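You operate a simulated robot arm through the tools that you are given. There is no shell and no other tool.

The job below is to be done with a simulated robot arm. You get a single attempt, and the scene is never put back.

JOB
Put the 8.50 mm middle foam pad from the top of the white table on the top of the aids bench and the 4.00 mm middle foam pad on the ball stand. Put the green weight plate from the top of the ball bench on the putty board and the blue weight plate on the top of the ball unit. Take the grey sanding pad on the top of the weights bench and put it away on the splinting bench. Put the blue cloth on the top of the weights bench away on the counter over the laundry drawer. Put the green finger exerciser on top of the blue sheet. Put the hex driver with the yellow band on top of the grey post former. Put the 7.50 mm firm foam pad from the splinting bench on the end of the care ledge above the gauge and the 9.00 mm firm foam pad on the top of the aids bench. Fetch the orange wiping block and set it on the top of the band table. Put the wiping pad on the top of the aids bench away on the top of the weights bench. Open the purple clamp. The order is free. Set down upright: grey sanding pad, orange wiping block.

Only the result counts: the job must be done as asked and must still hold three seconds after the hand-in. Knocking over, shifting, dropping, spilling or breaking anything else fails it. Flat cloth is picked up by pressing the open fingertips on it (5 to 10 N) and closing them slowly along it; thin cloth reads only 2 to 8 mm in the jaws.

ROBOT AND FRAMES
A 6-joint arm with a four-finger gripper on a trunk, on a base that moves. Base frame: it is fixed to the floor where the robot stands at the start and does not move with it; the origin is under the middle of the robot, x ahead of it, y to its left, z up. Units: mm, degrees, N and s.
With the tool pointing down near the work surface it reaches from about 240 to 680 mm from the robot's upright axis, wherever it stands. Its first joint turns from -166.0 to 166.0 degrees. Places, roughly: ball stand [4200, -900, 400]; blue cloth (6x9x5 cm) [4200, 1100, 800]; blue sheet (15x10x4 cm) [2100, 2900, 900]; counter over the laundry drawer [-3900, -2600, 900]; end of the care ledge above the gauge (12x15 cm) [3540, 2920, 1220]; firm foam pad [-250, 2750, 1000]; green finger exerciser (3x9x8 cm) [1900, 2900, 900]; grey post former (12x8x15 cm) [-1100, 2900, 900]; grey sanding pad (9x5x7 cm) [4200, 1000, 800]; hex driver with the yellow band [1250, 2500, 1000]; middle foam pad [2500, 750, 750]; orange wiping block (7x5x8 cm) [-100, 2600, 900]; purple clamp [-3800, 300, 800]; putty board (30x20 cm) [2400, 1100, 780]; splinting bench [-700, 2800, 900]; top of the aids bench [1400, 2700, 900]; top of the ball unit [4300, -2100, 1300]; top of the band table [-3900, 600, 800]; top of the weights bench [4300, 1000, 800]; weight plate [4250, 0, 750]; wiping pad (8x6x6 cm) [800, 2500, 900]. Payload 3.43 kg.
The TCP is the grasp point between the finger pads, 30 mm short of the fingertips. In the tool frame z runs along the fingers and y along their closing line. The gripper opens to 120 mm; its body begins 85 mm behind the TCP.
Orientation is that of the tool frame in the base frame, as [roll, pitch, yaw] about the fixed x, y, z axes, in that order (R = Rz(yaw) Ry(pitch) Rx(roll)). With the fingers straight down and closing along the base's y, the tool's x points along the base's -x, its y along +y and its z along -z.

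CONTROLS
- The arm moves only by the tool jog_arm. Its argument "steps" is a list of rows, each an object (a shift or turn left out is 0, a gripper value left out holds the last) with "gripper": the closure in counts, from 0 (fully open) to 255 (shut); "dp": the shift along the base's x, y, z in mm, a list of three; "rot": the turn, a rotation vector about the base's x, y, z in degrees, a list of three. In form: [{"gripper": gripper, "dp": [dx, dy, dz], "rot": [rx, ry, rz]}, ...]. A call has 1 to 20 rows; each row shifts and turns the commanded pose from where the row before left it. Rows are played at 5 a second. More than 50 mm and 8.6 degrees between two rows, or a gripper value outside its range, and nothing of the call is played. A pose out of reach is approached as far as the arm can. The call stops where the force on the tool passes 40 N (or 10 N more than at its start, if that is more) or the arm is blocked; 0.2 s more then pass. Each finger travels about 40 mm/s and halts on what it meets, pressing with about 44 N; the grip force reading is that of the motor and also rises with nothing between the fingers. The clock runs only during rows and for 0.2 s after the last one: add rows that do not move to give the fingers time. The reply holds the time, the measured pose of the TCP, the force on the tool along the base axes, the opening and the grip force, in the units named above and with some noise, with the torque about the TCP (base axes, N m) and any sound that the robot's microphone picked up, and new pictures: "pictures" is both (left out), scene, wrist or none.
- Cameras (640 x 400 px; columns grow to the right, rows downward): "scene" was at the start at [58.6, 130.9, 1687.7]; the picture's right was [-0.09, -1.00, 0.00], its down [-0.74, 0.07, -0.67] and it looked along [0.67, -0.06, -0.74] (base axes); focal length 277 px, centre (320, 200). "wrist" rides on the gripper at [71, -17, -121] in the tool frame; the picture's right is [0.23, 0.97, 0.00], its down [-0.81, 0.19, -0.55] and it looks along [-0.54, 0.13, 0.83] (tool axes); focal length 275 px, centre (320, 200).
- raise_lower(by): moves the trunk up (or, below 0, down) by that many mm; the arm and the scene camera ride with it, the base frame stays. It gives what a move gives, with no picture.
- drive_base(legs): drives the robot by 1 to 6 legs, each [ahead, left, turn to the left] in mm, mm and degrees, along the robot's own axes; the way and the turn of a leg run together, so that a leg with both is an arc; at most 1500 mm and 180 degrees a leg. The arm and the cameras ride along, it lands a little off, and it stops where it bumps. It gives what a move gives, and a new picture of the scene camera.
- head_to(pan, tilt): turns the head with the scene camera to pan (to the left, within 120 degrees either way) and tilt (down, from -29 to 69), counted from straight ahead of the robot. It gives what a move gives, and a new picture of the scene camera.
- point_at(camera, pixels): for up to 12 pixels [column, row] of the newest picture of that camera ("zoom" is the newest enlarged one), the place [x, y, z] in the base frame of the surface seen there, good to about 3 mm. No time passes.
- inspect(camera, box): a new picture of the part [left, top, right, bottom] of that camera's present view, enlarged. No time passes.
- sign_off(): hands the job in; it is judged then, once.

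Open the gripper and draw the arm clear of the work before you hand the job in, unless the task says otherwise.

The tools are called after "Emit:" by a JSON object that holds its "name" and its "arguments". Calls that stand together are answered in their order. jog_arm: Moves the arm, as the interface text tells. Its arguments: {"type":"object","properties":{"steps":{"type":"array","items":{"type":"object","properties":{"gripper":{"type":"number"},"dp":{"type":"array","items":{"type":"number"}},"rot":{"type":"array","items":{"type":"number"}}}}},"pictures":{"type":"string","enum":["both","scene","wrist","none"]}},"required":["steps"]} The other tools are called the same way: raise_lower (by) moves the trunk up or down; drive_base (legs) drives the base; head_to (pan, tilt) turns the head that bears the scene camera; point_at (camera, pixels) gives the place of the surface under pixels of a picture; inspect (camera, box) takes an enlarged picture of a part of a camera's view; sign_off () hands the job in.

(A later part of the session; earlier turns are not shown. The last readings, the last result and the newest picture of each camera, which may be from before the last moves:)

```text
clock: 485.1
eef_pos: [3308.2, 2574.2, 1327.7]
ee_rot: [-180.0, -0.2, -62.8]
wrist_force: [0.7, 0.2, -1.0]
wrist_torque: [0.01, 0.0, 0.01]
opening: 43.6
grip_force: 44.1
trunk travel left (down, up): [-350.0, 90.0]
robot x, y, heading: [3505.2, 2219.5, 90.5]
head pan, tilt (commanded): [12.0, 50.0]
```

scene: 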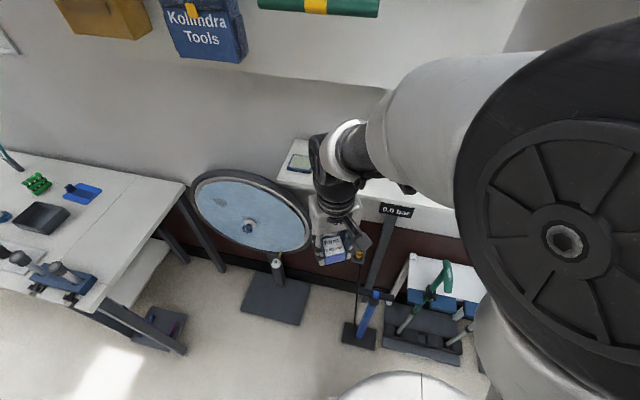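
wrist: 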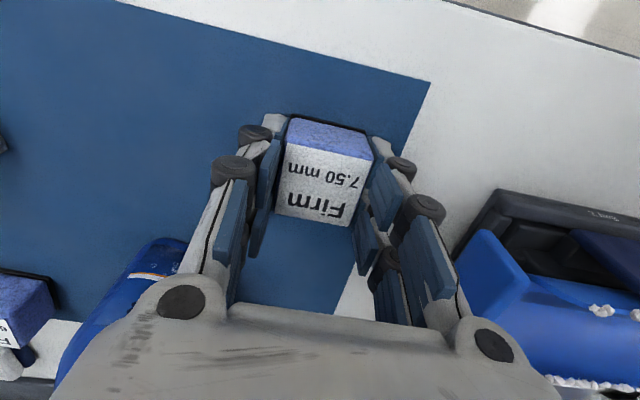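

I need the height of the hanging tool board above the ledge. I'll look up and measure it.

Emit:
{"name": "head_to", "arguments": {"pan": 25, "tilt": 15}}

Emit:
{"name": "point_at", "arguments": {"camera": "scene", "pixels": [[300, 240], [400, 240], [250, 200], [330, 150], [360, 230], [420, 180], [200, 190], [440, 250]]}}

```text
clock: 486.1
eef_pos: [3308.3, 2574.4, 1326.1]
ee_rot: [-180.0, -0.1, -62.7]
wrist_force: [-0.4, -0.2, -0.7]
wrist_torque: [-0.01, 0.01, -0.01]
opening: 44.0
grip_force: 44.1
trunk travel left (down, up): [-350.0, 90.0]
robot x, y, heading: [3502.5, 2220.4, 90.3]
head pan, tilt (commanded): [25.0, 15.0]
```

scene: 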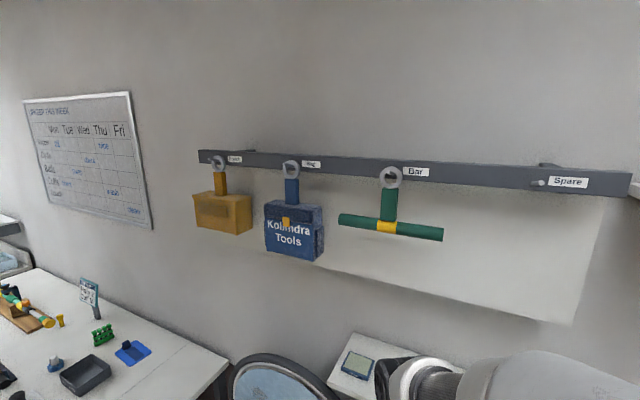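

```text
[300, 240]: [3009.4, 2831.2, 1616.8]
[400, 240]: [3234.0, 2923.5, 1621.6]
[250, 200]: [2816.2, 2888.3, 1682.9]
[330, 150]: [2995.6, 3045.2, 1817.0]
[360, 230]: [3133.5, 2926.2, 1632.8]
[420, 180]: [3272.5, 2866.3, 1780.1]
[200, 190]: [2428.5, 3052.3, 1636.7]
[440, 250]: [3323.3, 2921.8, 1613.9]
```

The white panel's lower edge could matter for the wrist. I'll measure along it near x≈3540.

Emit:
{"name": "point_at", "arguments": {"camera": "scene", "pixels": [[480, 292], [520, 305], [570, 318], [590, 240], [540, 230], [440, 285], [600, 185], [520, 300], [500, 260]]}}

```text
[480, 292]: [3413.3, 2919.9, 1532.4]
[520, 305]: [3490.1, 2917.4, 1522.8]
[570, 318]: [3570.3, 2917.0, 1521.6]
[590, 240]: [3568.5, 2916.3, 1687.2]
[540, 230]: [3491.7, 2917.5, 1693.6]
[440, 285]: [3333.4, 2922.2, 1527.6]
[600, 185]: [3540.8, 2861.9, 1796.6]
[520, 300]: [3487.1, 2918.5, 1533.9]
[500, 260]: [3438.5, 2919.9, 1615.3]
```

The panel hangs at y≈2917 from z≈1520 up, so the wrist must stay in front of it. I'll place at y≈2880 (still inside the target end) with a 10° forward tilt. First I square up at x≈3540.

Emit:
{"name": "jog_arm", "arguments": {"steps": [{"dp": [46.4, 0, 0], "rot": [0, 0, -5.45]}, {"dp": [46.4, 0, 0], "rot": [0, 0, -5.45]}, {"dp": [46.4, 0, 0], "rot": [0, 0, -5.45]}, {"dp": [46.4, 0, 0], "rot": [0, 0, -5.45]}, {"dp": [46.4, 0, 0], "rot": [0, 0, -5.45]}, {"rot": [5, 0, 0]}, {"rot": [5, 0, 0]}, {"dp": [0, 45, -5]}, {"dp": [0, 45, -5]}, {"dp": [0, 45, -5]}, {}], "pictures": "both"}}

```text
clock: 488.5
eef_pos: [3539.1, 2708.5, 1312.9]
ee_rot: [180.0, 10.0, -90.1]
wrist_force: [-0.9, -0.9, 0.3]
wrist_torque: [0.07, -0.03, -0.01]
opening: 43.7
grip_force: 44.2
trunk travel left (down, up): [-350.0, 90.0]
robot x, y, heading: [3504.4, 2220.5, 90.4]
head pan, tilt (commanded): [25.0, 15.0]
```

scene: 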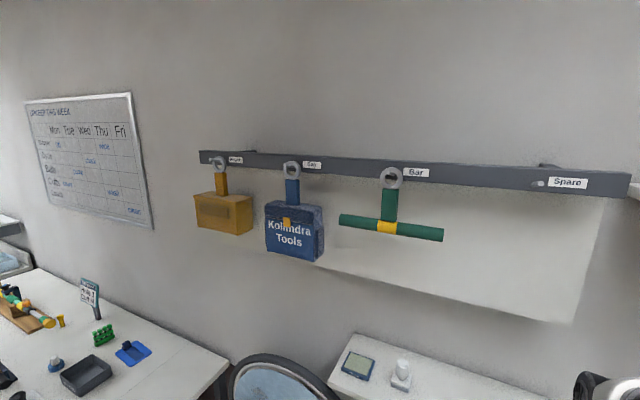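
wrist: 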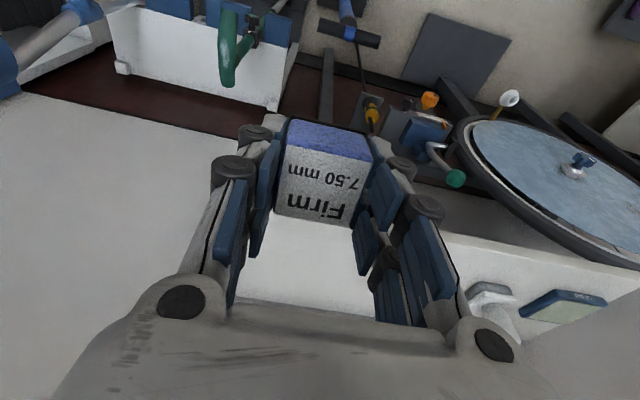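

The ledge is ahead below the pad. I'll move in to y≈2880 at z≈1305 and check.

Emit:
{"name": "jog_arm", "arguments": {"steps": [{"dp": [0, 45, -2]}, {"dp": [0, 45, -2]}, {"dp": [0, 45, -2]}, {"dp": [0, 37, -2]}, {}], "pictures": "wrist"}}

Emit:
{"name": "head_to", "arguments": {"pan": 0, "tilt": 25}}

```text
clock: 489.7
eef_pos: [3540.6, 2879.6, 1305.0]
ee_rot: [180.0, 10.0, -90.1]
wrist_force: [0.7, 0.3, -0.4]
wrist_torque: [-0.04, 0.02, -0.01]
opening: 43.6
grip_force: 44.5
trunk travel left (down, up): [-350.0, 90.0]
robot x, y, heading: [3500.2, 2218.5, 90.5]
head pan, tilt (commanded): [25.0, 15.0]
```

wrist: 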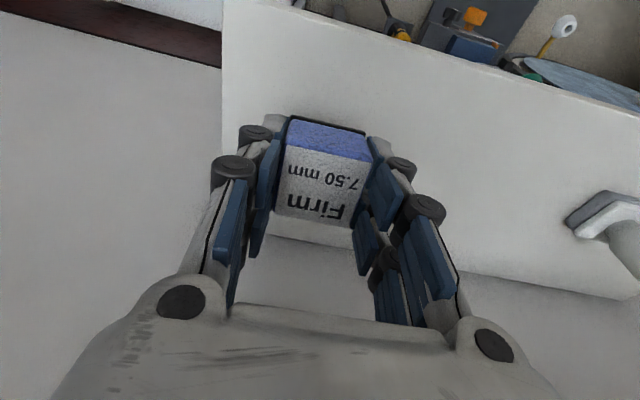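

```text
clock: 490.6
eef_pos: [3540.7, 2880.6, 1304.8]
ee_rot: [-180.0, 10.1, -90.2]
wrist_force: [0.5, -0.2, -0.1]
wrist_torque: [0.02, 0.02, -0.02]
opening: 43.7
grip_force: 43.5
trunk travel left (down, up): [-350.0, 90.0]
robot x, y, heading: [3504.1, 2217.7, 90.5]
head pan, tilt (commanded): [0.0, 25.0]
```

scene: 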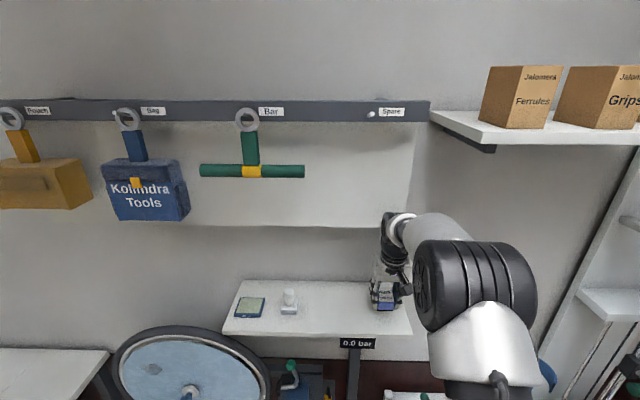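

The wrist looks close to the panel's lower edge in this view, so I'll measure its position.

Emit:
{"name": "point_at", "arguments": {"camera": "scene", "pixels": [[387, 235], [395, 218], [388, 255], [385, 220], [380, 275], [375, 225], [400, 330], [395, 320]]}}

```text
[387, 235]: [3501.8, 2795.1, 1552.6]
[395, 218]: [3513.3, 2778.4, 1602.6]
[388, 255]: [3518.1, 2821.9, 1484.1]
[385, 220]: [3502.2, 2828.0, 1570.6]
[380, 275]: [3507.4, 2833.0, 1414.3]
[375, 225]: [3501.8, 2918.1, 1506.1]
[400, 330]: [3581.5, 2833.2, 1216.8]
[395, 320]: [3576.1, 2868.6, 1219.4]
```

The wrist has roughly 30 mm or more to the panel. I'll lower towards contact near TCP z≈1260.

Emit:
{"name": "jog_arm", "arguments": {"steps": [{"dp": [0, 0, -25]}, {"dp": [0, 0, -13]}, {"dp": [0, 0, -3]}, {}], "pictures": "none"}}

Emit:
{"name": "jog_arm", "arguments": {"steps": [{"dp": [0, 0, -2]}, {"dp": [0, 0, -1]}, {}], "pictures": "none"}}

```text
clock: 491.6
eef_pos: [3540.5, 2880.7, 1263.1]
ee_rot: [-179.9, 9.9, -90.1]
wrist_force: [-0.3, 0.3, -0.7]
wrist_torque: [-0.01, 0.02, 0.01]
opening: 44.1
grip_force: 44.0
trunk travel left (down, up): [-350.0, 90.0]
robot x, y, heading: [3504.9, 2223.4, 90.4]
head pan, tilt (commanded): [0.0, 25.0]
```

```text
clock: 492.4
eef_pos: [3539.7, 2880.2, 1262.6]
ee_rot: [179.9, 10.1, -90.2]
wrist_force: [0.2, -1.2, 9.8]
wrist_torque: [-0.19, 0.01, 0.0]
opening: 43.6
grip_force: 43.7
trunk travel left (down, up): [-350.0, 90.0]
robot x, y, heading: [3503.3, 2217.2, 90.2]
head pan, tilt (commanded): [0.0, 25.0]
```

Contact at about 10 N on the pad's near edge. I'll release slowly so it settles flat, then withdraw.

Emit:
{"name": "jog_arm", "arguments": {"steps": [{"dp": [0, 0, 1]}, {"gripper": 160}, {"gripper": 140}, {"gripper": 120}, {}, {}, {"dp": [0, -2, 15]}, {"dp": [0, -5, 30]}, {"dp": [0, -25, 30]}, {"dp": [0, -45, 0]}, {"dp": [0, -45, 0]}, {}], "pictures": "both"}}

Emit:
{"name": "inspect", "arguments": {"camera": "scene", "box": [220, 250, 460, 400]}}

```text
clock: 495.0
eef_pos: [3539.1, 2760.7, 1335.7]
ee_rot: [-180.0, 9.9, -90.1]
wrist_force: [-0.1, -0.3, -0.8]
wrist_torque: [0.0, 0.0, -0.01]
opening: 63.3
grip_force: 0.1
trunk travel left (down, up): [-350.0, 90.0]
robot x, y, heading: [3507.5, 2217.9, 90.4]
head pan, tilt (commanded): [0.0, 25.0]
```

scene: 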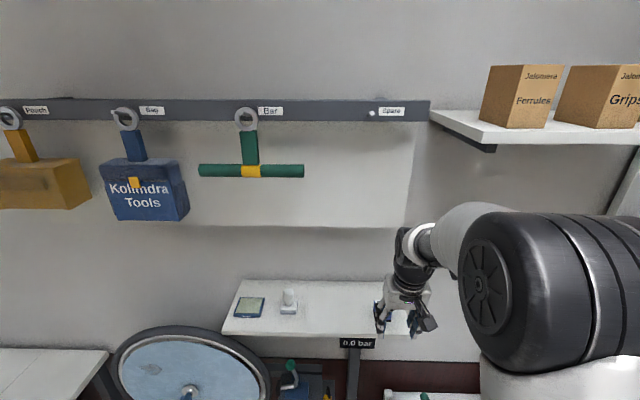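
wrist: 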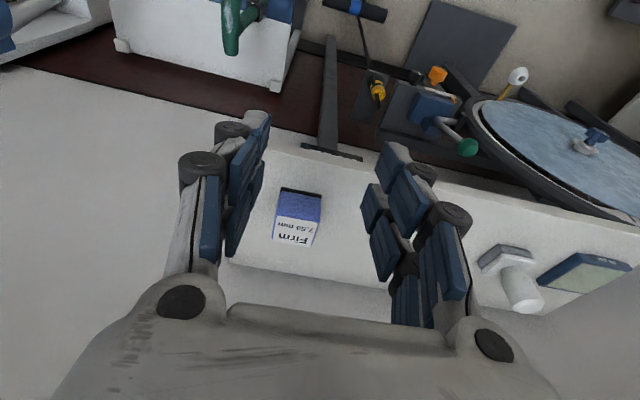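

```text
2.67 times, centred on (340, 325) of scene
```

zoom: 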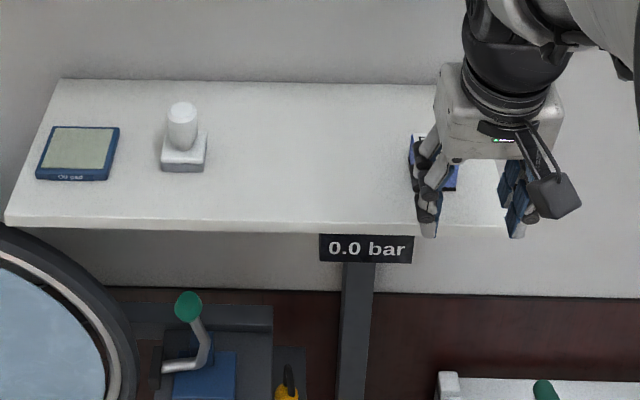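

The 7.50 mm pad sits on the ledge at wrist pixel [298,215]. I'll verify its position and then retract.

Emit:
{"name": "point_at", "arguments": {"camera": "wrist", "pixels": [[298, 228], [282, 195], [318, 200], [275, 237], [310, 245]]}}

Emit:
{"name": "jog_arm", "arguments": {"steps": [{"dp": [0, -45, 0], "rot": [-5, 0, 0]}, {"dp": [0, -45, 0], "rot": [-5, 0, 0]}, {"dp": [0, -45, 0]}, {"dp": [0, -30, 0]}], "pictures": "none"}}

```text
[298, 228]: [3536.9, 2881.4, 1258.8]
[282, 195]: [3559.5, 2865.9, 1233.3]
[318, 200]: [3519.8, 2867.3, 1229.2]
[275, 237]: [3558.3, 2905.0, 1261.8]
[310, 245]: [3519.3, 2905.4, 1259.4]
```

```text
clock: 496.0
eef_pos: [3540.8, 2593.7, 1336.8]
ee_rot: [-179.9, 0.1, -90.2]
wrist_force: [-0.6, -0.6, -0.4]
wrist_torque: [0.01, 0.01, -0.01]
opening: 63.5
grip_force: 0.0
trunk travel left (down, up): [-350.0, 90.0]
robot x, y, heading: [3500.9, 2221.4, 90.4]
head pan, tilt (commanded): [0.0, 25.0]
```

The 7.50 mm pad stands at (3539,2886) on the ledge end. Next is the green finger exerciser on the aids bench; I'll lower the trunk and drive back there.

Emit:
{"name": "drive_base", "arguments": {"legs": [[-430, 0, 0], [0, 1500, 0]]}}

Emit:
{"name": "raise_lower", "arguments": {"by": -150}}

Emit:
{"name": "head_to", "arguments": {"pan": 30, "tilt": 35}}

Emit:
{"name": "inspect", "arguments": {"camera": "scene", "box": [160, 140, 480, 340]}}

```text
clock: 505.6
eef_pos: [2054.9, 2168.8, 1336.8]
ee_rot: [-179.9, -0.1, -90.9]
wrist_force: [-0.1, 0.0, -0.5]
wrist_torque: [0.01, 0.0, 0.01]
opening: 63.4
grip_force: 0.0
trunk travel left (down, up): [-350.0, 90.0]
robot x, y, heading: [2015.9, 1797.1, 89.6]
head pan, tilt (commanded): [0.0, 25.0]
```

scene: 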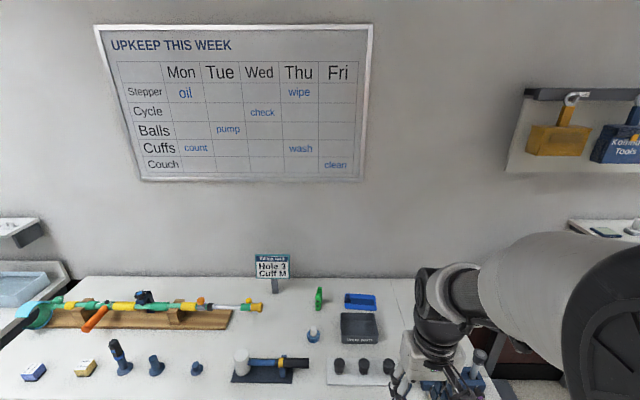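

```text
clock: 507.3
eef_pos: [2055.2, 2167.3, 1187.4]
ee_rot: [-179.9, 0.0, -90.8]
wrist_force: [0.8, -0.2, -0.3]
wrist_torque: [0.04, 0.0, -0.03]
opening: 63.2
grip_force: 0.0
trunk travel left (down, up): [-200.0, 240.0]
robot x, y, heading: [2016.4, 1796.7, 89.6]
head pan, tilt (commanded): [0.0, 25.0]
```

```text
clock: 508.3
eef_pos: [2055.7, 2169.3, 1185.4]
ee_rot: [-179.9, 0.0, -90.9]
wrist_force: [0.8, -0.2, -0.1]
wrist_torque: [0.04, 0.02, 0.0]
opening: 63.3
grip_force: 0.0
trunk travel left (down, up): [-200.0, 240.0]
robot x, y, heading: [2013.5, 1792.4, 89.4]
head pan, tilt (commanded): [30.0, 35.0]
```

scene: 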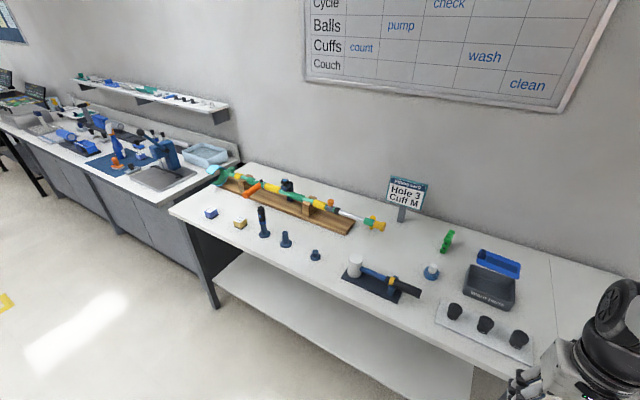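

```text
2.00 times, centred on (320, 240) of scene
```

zoom: 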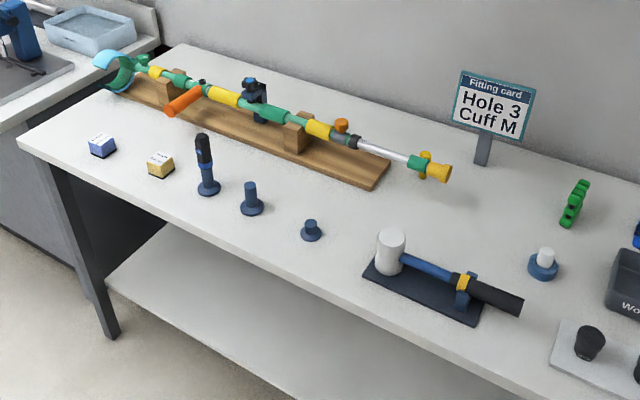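

I'll zoom in on the green exerciser and the blue item beside the black bin.

Emit:
{"name": "inspect", "arguments": {"camera": "scene", "box": [410, 215, 570, 315]}}

Emit:
{"name": "point_at", "arguments": {"camera": "scene", "pixels": [[447, 233], [444, 248], [480, 256], [518, 270], [500, 262], [490, 275], [480, 290], [430, 268], [507, 300], [405, 205]]}}

```text
4.00 times, centred on (490, 265) of scene
```

zoom: 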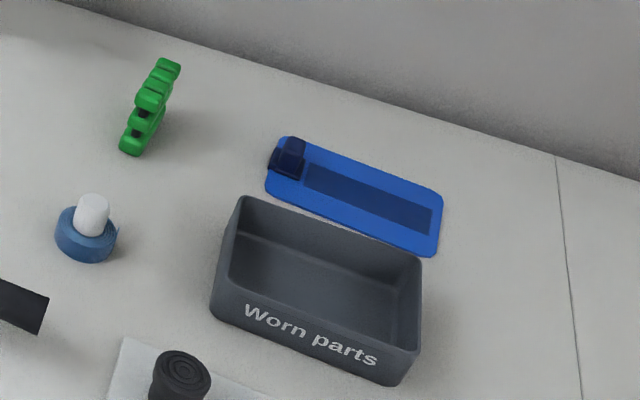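

```text
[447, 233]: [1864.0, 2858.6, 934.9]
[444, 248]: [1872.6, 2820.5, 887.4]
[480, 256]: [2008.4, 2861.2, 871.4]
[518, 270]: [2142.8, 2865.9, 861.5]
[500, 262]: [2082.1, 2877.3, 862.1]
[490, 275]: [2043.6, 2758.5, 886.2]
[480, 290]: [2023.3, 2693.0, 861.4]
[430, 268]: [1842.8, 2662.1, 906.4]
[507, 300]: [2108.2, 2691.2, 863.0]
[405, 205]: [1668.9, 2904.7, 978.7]
```

The blue sheet lies flat with a dark clip at its left end, around (2080,2880), and the exerciser stands at about (1867,2840). I'll drive closer to the bench.

Emit:
{"name": "drive_base", "arguments": {"legs": [[370, 90, 0]]}}

Emit:
{"name": "jog_arm", "arguments": {"steps": [{"dp": [-20, 40, -20]}, {"dp": [-20, 40, -20]}, {"dp": [-20, 40, -20]}, {"dp": [-20, 40, -10]}, {"dp": [-10, 40, 0]}, {}], "pictures": "wrist"}}

```text
clock: 510.7
eef_pos: [1967.9, 2538.0, 1186.4]
ee_rot: [-179.9, -0.1, -90.7]
wrist_force: [-0.6, 0.7, 0.1]
wrist_torque: [-0.03, 0.0, 0.03]
opening: 63.5
grip_force: 0.1
trunk travel left (down, up): [-200.0, 240.0]
robot x, y, heading: [1928.7, 2163.2, 89.8]
head pan, tilt (commanded): [30.0, 35.0]
```

scene: 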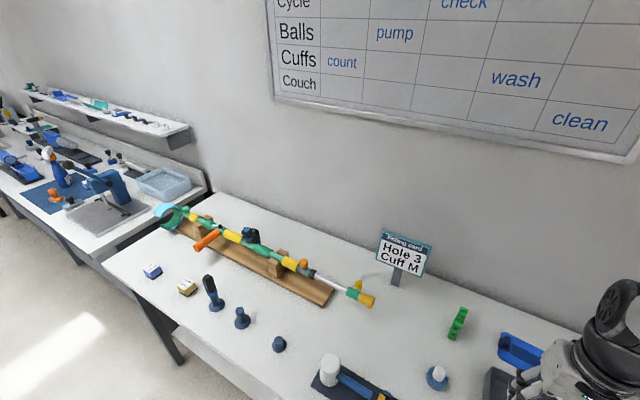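

```text
clock: 512.1
eef_pos: [1877.7, 2738.4, 1116.8]
ee_rot: [-179.9, 0.0, -90.7]
wrist_force: [-0.4, 1.0, -0.1]
wrist_torque: [0.05, -0.01, -0.02]
opening: 63.4
grip_force: 0.0
trunk travel left (down, up): [-200.0, 240.0]
robot x, y, heading: [1926.0, 2166.1, 89.7]
head pan, tilt (commanded): [30.0, 35.0]
```

wrist: 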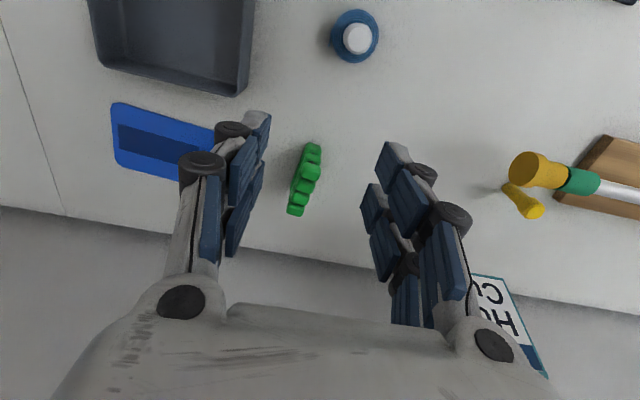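

I'll move over the exerciser for a proper look.

Emit:
{"name": "jog_arm", "arguments": {"steps": [{"dp": [-5, 48, -20]}, {"dp": [-5, 48, -20]}, {}], "pictures": "wrist"}}

Emit:
{"name": "inspect", "arguments": {"camera": "wrist", "box": [240, 70, 400, 170]}}

```text
refused: row 1 steps farther than a row can; nothing moved
```

```text
4.00 times, centred on (320, 120) of wrist
```

zoom: 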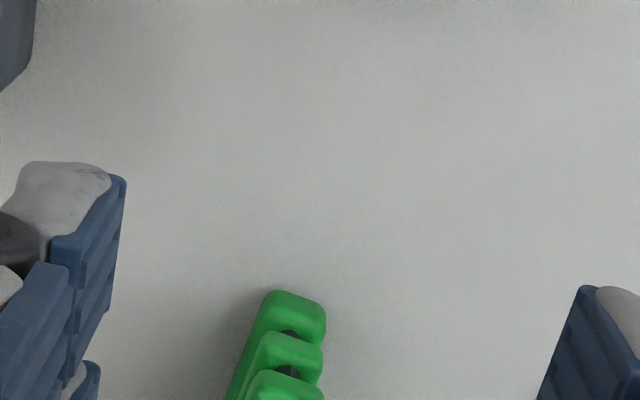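

The step was slightly too long. I'll resend it shorter.

Emit:
{"name": "jog_arm", "arguments": {"steps": [{"dp": [-4, 46, -10]}, {"dp": [-4, 46, -10]}, {"dp": [0, 0, -25]}, {}], "pictures": "wrist"}}

Emit:
{"name": "inspect", "arguments": {"camera": "wrist", "box": [240, 80, 400, 180]}}

```text
clock: 513.1
eef_pos: [1869.2, 2830.7, 1072.2]
ee_rot: [-179.9, -0.2, -90.9]
wrist_force: [0.1, 0.2, 0.6]
wrist_torque: [-0.02, -0.03, 0.0]
opening: 63.5
grip_force: 0.1
trunk travel left (down, up): [-200.0, 240.0]
robot x, y, heading: [1926.0, 2165.5, 89.8]
head pan, tilt (commanded): [30.0, 35.0]
```

wrist: 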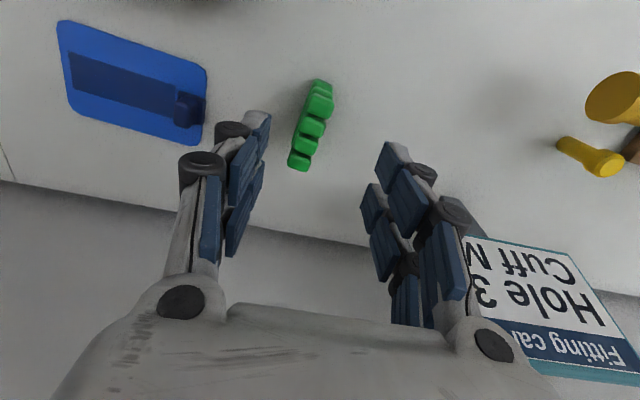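

```text
4.00 times, centred on (320, 130) of wrist
```

zoom: 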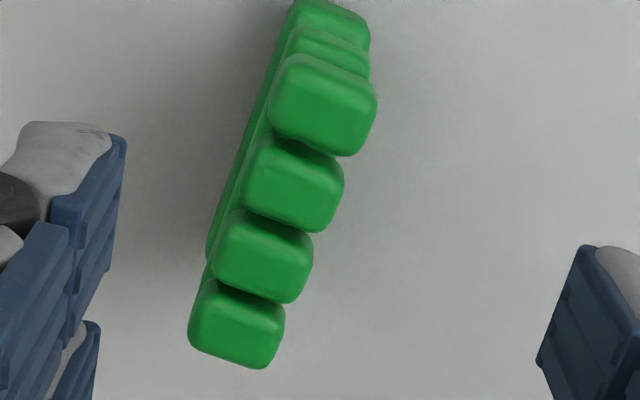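

I'll measure the exerciser's keys, its base, and the blue sheet's corners.

Emit:
{"name": "point_at", "arguments": {"camera": "zoom", "pixels": [[320, 105], [295, 190], [265, 255], [238, 325], [275, 95], [372, 105], [195, 310], [280, 335], [215, 235], [330, 10]]}}

Emit:
{"name": "point_at", "arguments": {"camera": "wrist", "pixels": [[62, 25], [205, 72], [72, 110], [190, 140], [130, 85], [180, 100], [185, 112], [100, 75], [160, 95], [195, 95]]}}

```text
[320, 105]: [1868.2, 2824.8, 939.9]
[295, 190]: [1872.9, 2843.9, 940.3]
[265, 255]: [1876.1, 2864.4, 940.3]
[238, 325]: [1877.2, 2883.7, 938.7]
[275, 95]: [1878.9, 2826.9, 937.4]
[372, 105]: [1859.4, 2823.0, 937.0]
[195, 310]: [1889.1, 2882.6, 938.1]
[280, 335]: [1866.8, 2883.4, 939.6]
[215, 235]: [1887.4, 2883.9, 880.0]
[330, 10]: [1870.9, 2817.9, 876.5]
```

```text
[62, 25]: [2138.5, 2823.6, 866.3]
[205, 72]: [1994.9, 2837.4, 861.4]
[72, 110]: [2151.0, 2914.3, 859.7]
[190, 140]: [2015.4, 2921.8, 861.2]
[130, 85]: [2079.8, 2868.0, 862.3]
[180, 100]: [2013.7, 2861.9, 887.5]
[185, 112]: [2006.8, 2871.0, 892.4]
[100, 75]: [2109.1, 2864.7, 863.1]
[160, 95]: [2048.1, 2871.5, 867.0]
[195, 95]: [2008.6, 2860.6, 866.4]
```

The keys' tops are at z≈940 with the body centred at (1873,2855) and turned about 9.5°. The sheet spans x 1995–2150, y 2825–2920, with the clip at its left end. I'll align, descend to z≈913 and grip across the keys.

Emit:
{"name": "jog_arm", "arguments": {"steps": [{"dp": [4, 24, 0], "rot": [0, 0, -8.5]}, {"dp": [0, 0, -45]}, {"dp": [0, 0, -40]}, {}], "pictures": "wrist"}}

```text
clock: 514.1
eef_pos: [1874.0, 2854.3, 988.0]
ee_rot: [-179.9, 0.1, -99.3]
wrist_force: [0.2, 0.2, 0.2]
wrist_torque: [-0.01, 0.02, 0.0]
opening: 63.6
grip_force: 0.1
trunk travel left (down, up): [-200.0, 240.0]
robot x, y, heading: [1925.4, 2165.2, 89.6]
head pan, tilt (commanded): [30.0, 35.0]
```

wrist: 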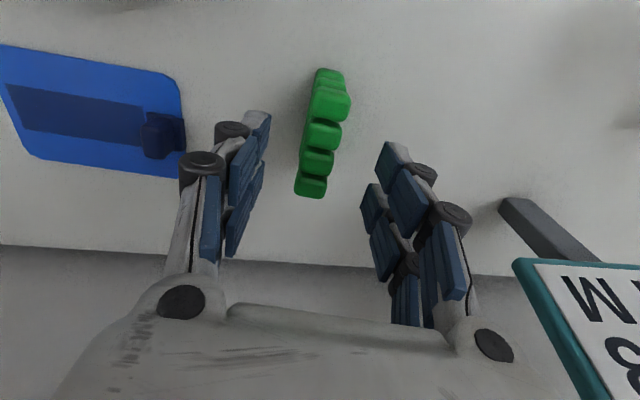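

The exerciser is aligned with the TCP axis, and the sign is clear on the right. I'll descend and close.

Emit:
{"name": "jog_arm", "arguments": {"steps": [{"dp": [0, 0, -45]}, {"dp": [0, 0, -30]}, {}, {"gripper": 180}, {"gripper": 215}, {"gripper": 235}, {}, {}], "pictures": "wrist"}}

```text
clock: 515.9
eef_pos: [1873.7, 2853.6, 912.8]
ee_rot: [180.0, -0.2, -99.3]
wrist_force: [-0.3, 0.1, 0.1]
wrist_torque: [-0.04, 0.0, -0.01]
opening: 23.6
grip_force: 42.0
trunk travel left (down, up): [-200.0, 240.0]
robot x, y, heading: [1927.5, 2164.3, 89.7]
head pan, tilt (commanded): [30.0, 35.0]
```

wrist: 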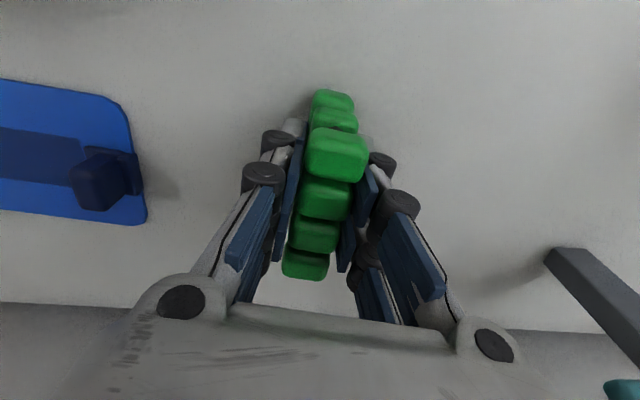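

Gripped at 23.6 mm. I'll lift it, shift the base 60 mm right and lower the trunk a little for better reach.

Emit:
{"name": "jog_arm", "arguments": {"steps": [{"dp": [0, 0, 15]}, {"dp": [0, 0, 45]}, {"dp": [0, 0, 48]}, {"dp": [0, 0, 48]}, {"dp": [0, -40, 25]}, {"dp": [0, -40, 0]}], "pictures": "none"}}

Emit:
{"name": "drive_base", "arguments": {"legs": [[0, -60, 0]]}}

Emit:
{"name": "raise_lower", "arguments": {"by": -80}}

```text
clock: 517.3
eef_pos: [1874.5, 2772.7, 1092.9]
ee_rot: [-180.0, -0.1, -99.3]
wrist_force: [-0.3, -0.3, 0.3]
wrist_torque: [0.03, 0.0, 0.02]
opening: 23.2
grip_force: 44.3
trunk travel left (down, up): [-200.0, 240.0]
robot x, y, heading: [1923.7, 2165.6, 89.8]
head pan, tilt (commanded): [30.0, 35.0]
```

```text
clock: 518.3
eef_pos: [1934.7, 2773.2, 1092.9]
ee_rot: [180.0, -0.1, -99.2]
wrist_force: [1.0, -0.9, -0.6]
wrist_torque: [0.02, 0.05, -0.01]
opening: 23.2
grip_force: 43.8
trunk travel left (down, up): [-200.0, 240.0]
robot x, y, heading: [1983.0, 2165.4, 89.8]
head pan, tilt (commanded): [30.0, 35.0]
```

scene: 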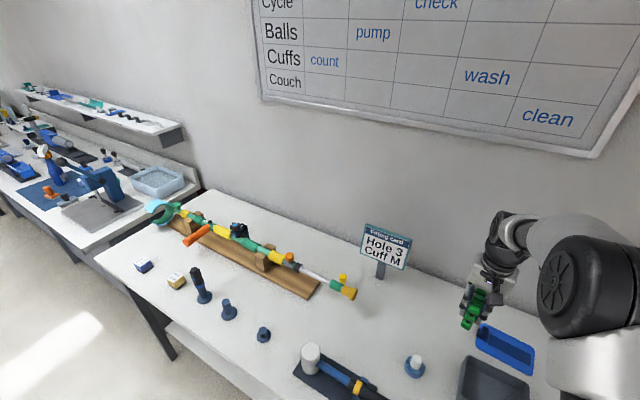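

```text
clock: 519.4
eef_pos: [1932.7, 2771.7, 1013.6]
ee_rot: [-179.9, 0.1, -99.3]
wrist_force: [-0.2, 0.5, -1.2]
wrist_torque: [-0.01, 0.02, 0.0]
opening: 23.0
grip_force: 43.9
trunk travel left (down, up): [-120.0, 320.0]
robot x, y, heading: [1983.1, 2164.6, 89.6]
head pan, tilt (commanded): [30.0, 35.0]
```

The TCP is at z 1013 with the exerciser's bottom at about 959. I'll move over the sheet while turning it lengthwise.

Emit:
{"name": "jog_arm", "arguments": {"steps": [{"dp": [15.8, 10.1, 0], "rot": [0, 0, -8.5]}, {"dp": [15.8, 10.1, 0], "rot": [0, 0, -8.5]}, {"dp": [15.8, 10.1, 0], "rot": [0, 0, -8.5]}, {"dp": [15.8, 10.1, 0], "rot": [0, 0, -8.5]}, {"dp": [15.8, 10.1, 0], "rot": [0, 0, -8.5]}, {"dp": [15.8, 10.1, 0], "rot": [0, 0, -8.5]}, {"dp": [15.8, 10.1, 0], "rot": [0, 0, -8.5]}, {"dp": [15.8, 10.1, 0], "rot": [0, 0, -8.5]}, {"dp": [15.8, 10.1, 0], "rot": [0, 0, -8.5]}, {"dp": [15.8, 10.1, 0], "rot": [0, 0, -8.5]}, {}], "pictures": "both"}}

```text
clock: 521.8
eef_pos: [2089.4, 2866.6, 1012.1]
ee_rot: [-179.8, -0.1, 175.6]
wrist_force: [-0.8, 1.1, -0.9]
wrist_torque: [-0.01, 0.02, 0.03]
opening: 23.2
grip_force: 43.9
out of reach, approached as far as the arm can: row 10
trunk travel left (down, up): [-120.0, 320.0]
robot x, y, heading: [1985.5, 2164.4, 89.7]
head pan, tilt (commanded): [30.0, 35.0]
```

scene: 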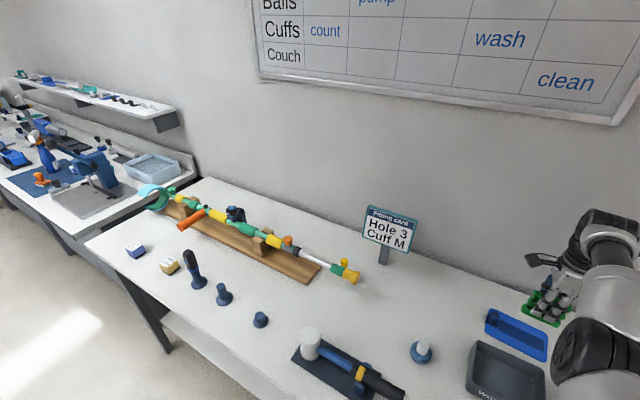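
wrist: 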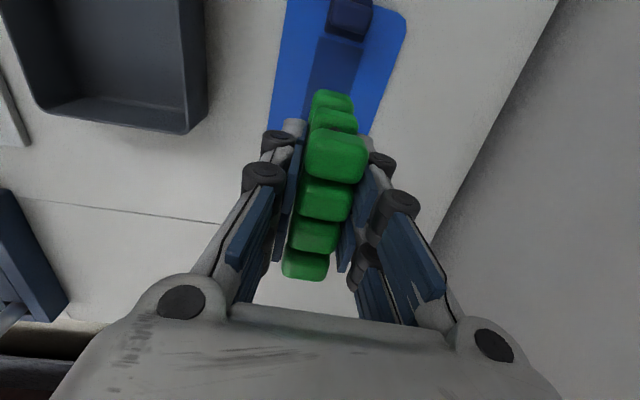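

I'm at the reach limit at (2089,2867). I'll lift a little, shift the base 40 mm right, and aim for y≈2860, which is still well on the sheet.

Emit:
{"name": "jog_arm", "arguments": {"steps": [{"dp": [0, -15, 15]}, {}], "pictures": "none"}}

Emit:
{"name": "drive_base", "arguments": {"legs": [[10, -40, 0]]}}

```text
clock: 522.4
eef_pos: [2090.0, 2852.0, 1027.6]
ee_rot: [-179.9, 0.0, 175.8]
wrist_force: [-0.3, -0.1, -0.2]
wrist_torque: [-0.03, -0.04, 0.01]
opening: 23.1
grip_force: 44.3
trunk travel left (down, up): [-120.0, 320.0]
robot x, y, heading: [1986.2, 2167.0, 89.9]
head pan, tilt (commanded): [30.0, 35.0]
```

```text
clock: 523.3
eef_pos: [2131.2, 2862.4, 1027.5]
ee_rot: [-179.9, -0.1, 175.6]
wrist_force: [0.1, 0.2, -1.1]
wrist_torque: [0.01, 0.05, 0.0]
opening: 23.2
grip_force: 43.9
trunk travel left (down, up): [-120.0, 320.0]
robot x, y, heading: [2026.0, 2173.4, 89.9]
head pan, tilt (commanded): [30.0, 35.0]
```

scene: 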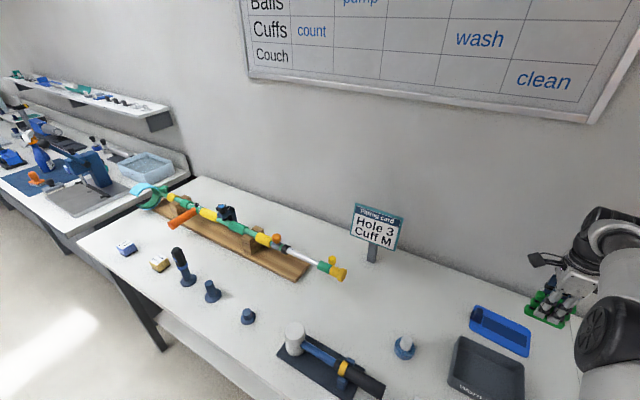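

Now the TCP is at (2131,2862). I'll move back to x≈2092, lower halfway and check over the sheet.

Emit:
{"name": "jog_arm", "arguments": {"steps": [{"dp": [-39, 0, 0]}, {"dp": [0, 0, -40]}, {"dp": [0, 0, -30]}, {}], "pictures": "wrist"}}

Emit:
{"name": "point_at", "arguments": {"camera": "wrist", "pixels": [[290, 30], [395, 50], [350, 30], [275, 130], [385, 120], [330, 100], [300, 85], [420, 30]]}}

```text
clock: 524.3
eef_pos: [2091.9, 2861.5, 956.9]
ee_rot: [-179.9, 0.0, 175.6]
wrist_force: [-1.0, -0.4, -0.4]
wrist_torque: [0.02, -0.05, 0.01]
opening: 23.2
grip_force: 44.1
trunk travel left (down, up): [-120.0, 320.0]
robot x, y, heading: [2028.3, 2172.7, 89.6]
head pan, tilt (commanded): [30.0, 35.0]
```

wrist: 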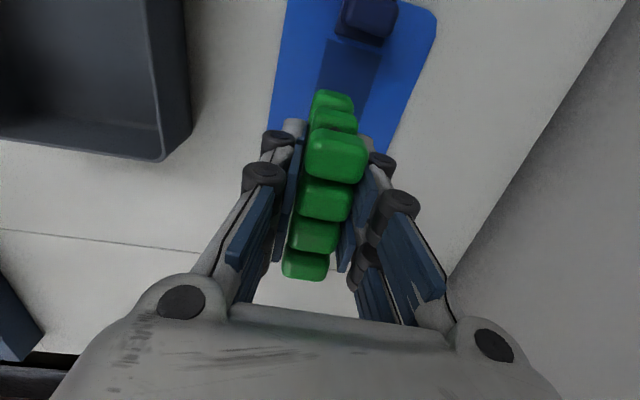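

```text
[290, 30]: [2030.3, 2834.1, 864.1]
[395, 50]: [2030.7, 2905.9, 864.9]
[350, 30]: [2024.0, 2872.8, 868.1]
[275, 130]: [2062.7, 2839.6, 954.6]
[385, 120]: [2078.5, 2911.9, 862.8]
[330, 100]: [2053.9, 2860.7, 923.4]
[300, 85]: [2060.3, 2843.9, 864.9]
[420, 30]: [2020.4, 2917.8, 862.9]
```

The sheet lies under the exerciser with its clip at the top of the view. I'll lower to contact.

Emit:
{"name": "jog_arm", "arguments": {"steps": [{"dp": [0, 2, -20]}, {"dp": [0, 0, -12]}, {"dp": [0, 0, -3]}, {}], "pictures": "none"}}

Emit:
{"name": "jog_arm", "arguments": {"steps": [{"dp": [0, 0, -2]}, {}], "pictures": "none"}}

```text
clock: 525.3
eef_pos: [2091.3, 2862.4, 922.3]
ee_rot: [-179.9, -0.1, 175.6]
wrist_force: [0.2, -1.3, -0.5]
wrist_torque: [0.03, -0.01, 0.01]
opening: 23.2
grip_force: 44.0
trunk travel left (down, up): [-120.0, 320.0]
robot x, y, heading: [2026.7, 2173.2, 89.7]
head pan, tilt (commanded): [30.0, 35.0]
```

```text
clock: 525.9
eef_pos: [2091.0, 2864.0, 920.9]
ee_rot: [-179.9, 0.0, 175.6]
wrist_force: [0.6, -0.5, -1.2]
wrist_torque: [-0.01, 0.02, -0.01]
opening: 23.2
grip_force: 43.9
trunk travel left (down, up): [-120.0, 320.0]
robot x, y, heading: [2025.5, 2173.7, 89.6]
head pan, tilt (commanded): [30.0, 35.0]
```

A little further down, in small steps.

Emit:
{"name": "jog_arm", "arguments": {"steps": [{"dp": [0, 0, -2]}, {}], "pictures": "none"}}

Emit:
{"name": "jog_arm", "arguments": {"steps": [{"dp": [0, 0, -1.5]}, {}], "pictures": "none"}}

```text
clock: 526.5
eef_pos: [2091.5, 2863.9, 919.3]
ee_rot: [-179.9, 0.0, 175.6]
wrist_force: [0.2, -0.5, -1.6]
wrist_torque: [0.0, -0.03, 0.0]
opening: 23.2
grip_force: 44.5
trunk travel left (down, up): [-120.0, 320.0]
robot x, y, heading: [2022.2, 2173.8, 89.9]
head pan, tilt (commanded): [30.0, 35.0]
```

```text
clock: 527.1
eef_pos: [2091.6, 2863.4, 917.7]
ee_rot: [-179.9, 0.1, 175.6]
wrist_force: [-0.8, 0.3, -0.9]
wrist_torque: [-0.01, 0.03, -0.01]
opening: 23.1
grip_force: 43.6
trunk travel left (down, up): [-120.0, 320.0]
robot x, y, heading: [2026.7, 2174.5, 89.6]
head pan, tilt (commanded): [30.0, 35.0]
```

Still free at 917.7; continuing in 1.5 mm steps.

Emit:
{"name": "jog_arm", "arguments": {"steps": [{"dp": [0, 0, -1.5]}, {}], "pictures": "none"}}

Emit:
{"name": "jog_arm", "arguments": {"steps": [{"dp": [0, 0, -1.5]}, {}], "pictures": "none"}}

```text
clock: 527.7
eef_pos: [2090.8, 2864.1, 916.3]
ee_rot: [180.0, 0.0, 175.6]
wrist_force: [0.4, -0.5, -0.4]
wrist_torque: [0.02, -0.02, 0.02]
opening: 23.3
grip_force: 44.5
trunk travel left (down, up): [-120.0, 320.0]
robot x, y, heading: [2025.1, 2176.3, 90.0]
head pan, tilt (commanded): [30.0, 35.0]
```

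```text
clock: 528.3
eef_pos: [2092.1, 2863.0, 916.1]
ee_rot: [179.9, 0.1, 175.6]
wrist_force: [0.5, -0.4, 8.2]
wrist_torque: [-0.02, -0.05, 0.03]
opening: 23.2
grip_force: 43.5
trunk travel left (down, up): [-120.0, 320.0]
robot x, y, heading: [2028.6, 2169.2, 89.7]
head pan, tilt (commanded): [30.0, 35.0]
```

Contact at 8 N. I'll release gently and lift away.

Emit:
{"name": "jog_arm", "arguments": {"steps": [{"gripper": 195}, {"gripper": 180}, {"gripper": 155}, {}, {}, {"dp": [0, 0, 20]}, {"dp": [0, 0, 40]}, {"dp": [0, 0, 45]}, {}], "pictures": "wrist"}}

```text
clock: 530.3
eef_pos: [2090.6, 2864.7, 1018.4]
ee_rot: [-179.8, 0.0, 175.7]
wrist_force: [0.8, 0.2, 0.5]
wrist_torque: [-0.01, -0.01, -0.03]
opening: 47.0
grip_force: 0.0
trunk travel left (down, up): [-120.0, 320.0]
robot x, y, heading: [2026.2, 2171.8, 89.5]
head pan, tilt (commanded): [30.0, 35.0]
```

wrist: 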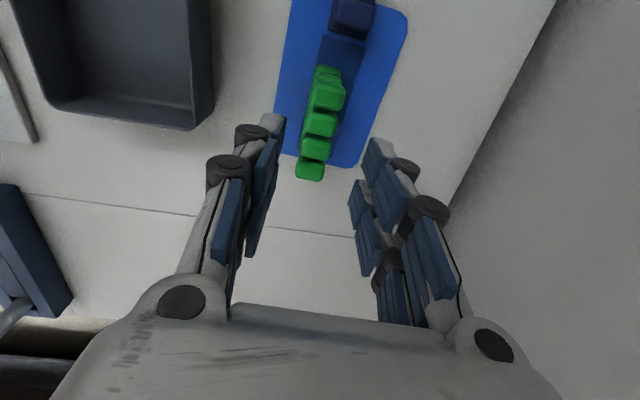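

The exerciser stands on the sheet. I'll check the far key against the sheet's right edge.

Emit:
{"name": "point_at", "arguments": {"camera": "wrist", "pixels": [[311, 172], [350, 165], [287, 150], [330, 95], [325, 72], [380, 100], [318, 180]]}}

Emit:
{"name": "inspect", "arguments": {"camera": "wrist", "box": [240, 20, 432, 200]}}

```text
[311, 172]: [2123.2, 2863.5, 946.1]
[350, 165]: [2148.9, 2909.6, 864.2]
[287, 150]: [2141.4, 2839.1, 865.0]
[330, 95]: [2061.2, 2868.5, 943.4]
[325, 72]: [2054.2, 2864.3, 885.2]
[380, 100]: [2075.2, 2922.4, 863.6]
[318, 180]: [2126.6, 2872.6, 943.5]
```

```text
2.22 times, centred on (336, 110) of wrist
```

zoom: 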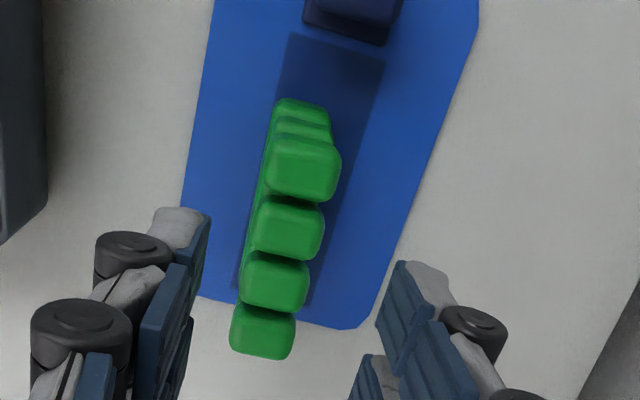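

The exerciser is fully on the sheet (its last key ends near x 2133 and the sheet edge is at 2145). I'll retract, turn the tool back and head for the blue cloth on the weights bench.

Emit:
{"name": "jog_arm", "arguments": {"steps": [{"dp": [-8, -47, 10]}, {"dp": [-8, -47, 10]}, {"dp": [-8, -47, 10]}, {"dp": [-8, -47, 10]}, {"dp": [-8, -47, 0]}, {"dp": [-8, -30, 0], "rot": [0, 0, 8.5]}, {"rot": [0, 0, 8.5]}, {"rot": [0, 0, 8.5]}, {"rot": [0, 0, 8.5]}, {"rot": [0, 0, 8.5]}, {"rot": [0, 0, 8.5]}, {"rot": [0, 0, 8.5]}, {"rot": [0, 0, 8.5]}, {"rot": [0, 0, 8.5]}, {"rot": [0, 0, 8.5]}, {"rot": [0, 0, 8.5]}], "pictures": "none"}}

Emit:
{"name": "raise_lower", "arguments": {"by": 80}}

Emit:
{"name": "drive_base", "arguments": {"legs": [[-420, 0, 0], [0, -1250, 0], [0, 0, -90], [0, -650, 0]]}}

```text
clock: 533.7
eef_pos: [2043.6, 2598.1, 1058.1]
ee_rot: [-179.9, -0.1, -90.7]
wrist_force: [0.6, -0.7, 0.4]
wrist_torque: [-0.01, 0.03, 0.0]
opening: 47.0
grip_force: 0.1
trunk travel left (down, up): [-120.0, 320.0]
robot x, y, heading: [2026.6, 2174.6, 89.6]
head pan, tilt (commanded): [30.0, 35.0]
```

```text
clock: 534.9
eef_pos: [2043.2, 2598.5, 1138.4]
ee_rot: [-179.9, 0.0, -91.0]
wrist_force: [0.2, 0.4, 0.3]
wrist_torque: [-0.01, 0.01, 0.01]
opening: 47.0
grip_force: 0.1
trunk travel left (down, up): [-200.0, 240.0]
robot x, y, heading: [2023.0, 2173.6, 89.9]
head pan, tilt (commanded): [30.0, 35.0]
```

```text
clock: 550.4
eef_pos: [3690.1, 1079.1, 1138.7]
ee_rot: [-180.0, 0.0, 178.8]
wrist_force: [0.3, -0.2, -0.7]
wrist_torque: [0.01, -0.04, 0.0]
opening: 46.8
grip_force: 0.0
trunk travel left (down, up): [-200.0, 240.0]
robot x, y, heading: [3266.7, 1100.3, -0.6]
head pan, tilt (commanded): [30.0, 35.0]
```

scene: 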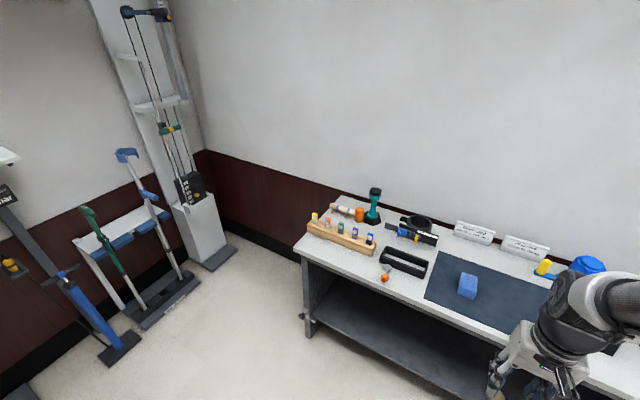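

The blue cloth is at [467,285], a small folded stack. I'll drive up and look at it with the wrist camera.

Emit:
{"name": "drive_base", "arguments": {"legs": [[330, 0, 0]]}}

Emit:
{"name": "jog_arm", "arguments": {"steps": [{"dp": [40, 8, -25], "gripper": 0}, {"dp": [40, 8, -25]}, {"dp": [40, 8, -25]}, {"dp": [35, 8, -30]}, {"dp": [0, 0, -35]}, {}], "pictures": "wrist"}}

Emit:
{"name": "inspect", "arguments": {"camera": "wrist", "box": [220, 50, 440, 190]}}

```text
clock: 552.6
eef_pos: [4020.3, 1075.4, 1139.0]
ee_rot: [-180.0, 0.0, 178.9]
wrist_force: [1.1, 0.2, 0.0]
wrist_torque: [-0.01, 0.03, 0.01]
opening: 47.5
grip_force: 0.1
trunk travel left (down, up): [-200.0, 240.0]
robot x, y, heading: [3595.8, 1099.7, -0.7]
head pan, tilt (commanded): [30.0, 35.0]
```

scene: 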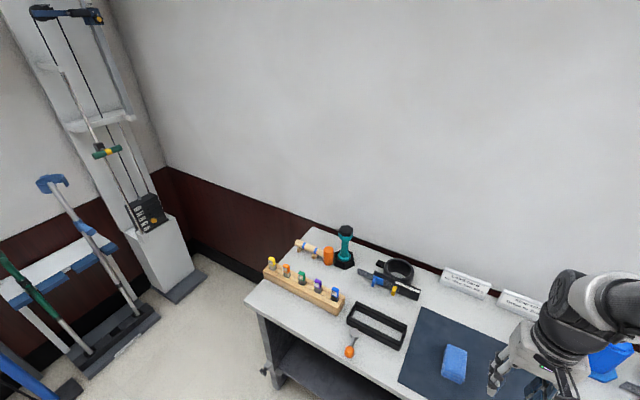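

```text
clock: 554.0
eef_pos: [4175.6, 1108.8, 998.2]
ee_rot: [-179.9, -0.1, 178.8]
wrist_force: [-0.6, 0.2, 0.1]
wrist_torque: [0.0, 0.02, 0.0]
opening: 119.8
grip_force: 0.1
trunk travel left (down, up): [-200.0, 240.0]
robot x, y, heading: [3592.0, 1101.0, -0.7]
head pan, tilt (commanded): [30.0, 35.0]
```

wrist: 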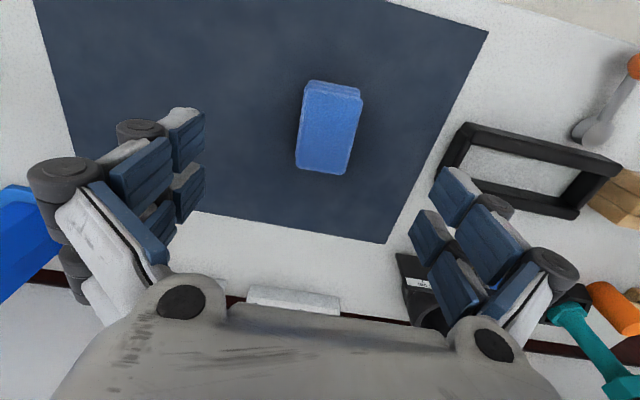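

```text
2.86 times, centred on (330, 120) of wrist
```

zoom: 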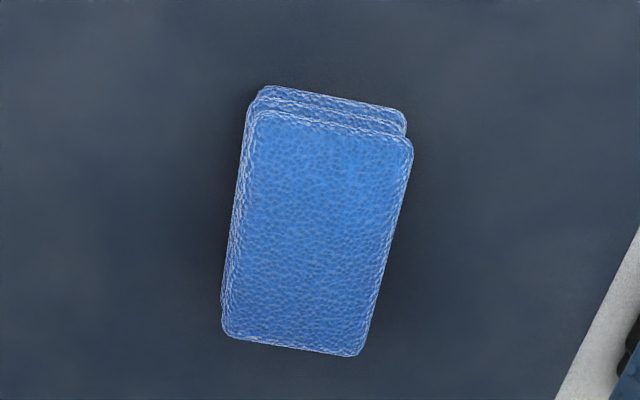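

It's a folded stack, rectangular in plan. I'll measure its corners.

Emit:
{"name": "point_at", "arguments": {"camera": "zoom", "pixels": [[262, 122], [405, 150], [230, 325], [355, 345], [320, 230], [280, 95], [235, 200], [395, 240]]}}

```text
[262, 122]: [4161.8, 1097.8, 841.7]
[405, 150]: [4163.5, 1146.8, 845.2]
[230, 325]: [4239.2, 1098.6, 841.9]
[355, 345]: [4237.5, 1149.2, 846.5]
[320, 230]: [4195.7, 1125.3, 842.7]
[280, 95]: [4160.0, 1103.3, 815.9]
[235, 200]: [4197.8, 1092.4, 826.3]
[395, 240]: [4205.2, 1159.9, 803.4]
```

The stack is about 84×57×41 mm, centred at (4200,1123) and square to the tool. I'll move over it, descend to z≈839 and close.

Emit:
{"name": "jog_arm", "arguments": {"steps": [{"dp": [24.5, 14, 0], "gripper": 50}, {"dp": [0, 0, -48]}, {"dp": [0, 0, -48]}, {"dp": [0, 0, -45]}, {"dp": [0, 0, -18]}, {}, {"gripper": 100}, {"gripper": 130}, {"gripper": 150}, {}, {}], "pictures": "wrist"}}

```text
clock: 556.4
eef_pos: [4198.9, 1121.7, 840.8]
ee_rot: [-180.0, 0.0, 178.7]
wrist_force: [-0.4, 0.1, 1.0]
wrist_torque: [-0.02, 0.03, 0.0]
opening: 59.2
grip_force: 43.8
trunk travel left (down, up): [-200.0, 240.0]
robot x, y, heading: [3595.2, 1095.0, -0.7]
head pan, tilt (commanded): [30.0, 35.0]
```

wrist: 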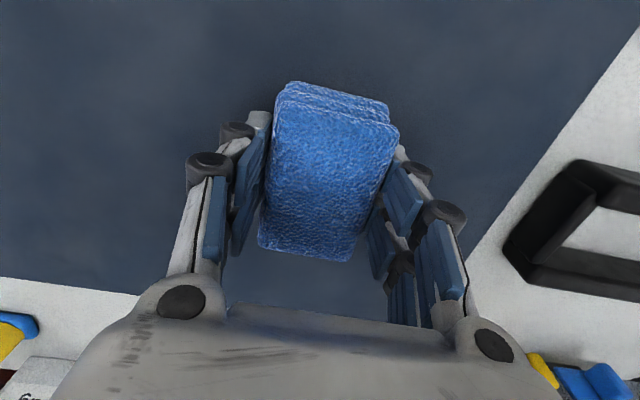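

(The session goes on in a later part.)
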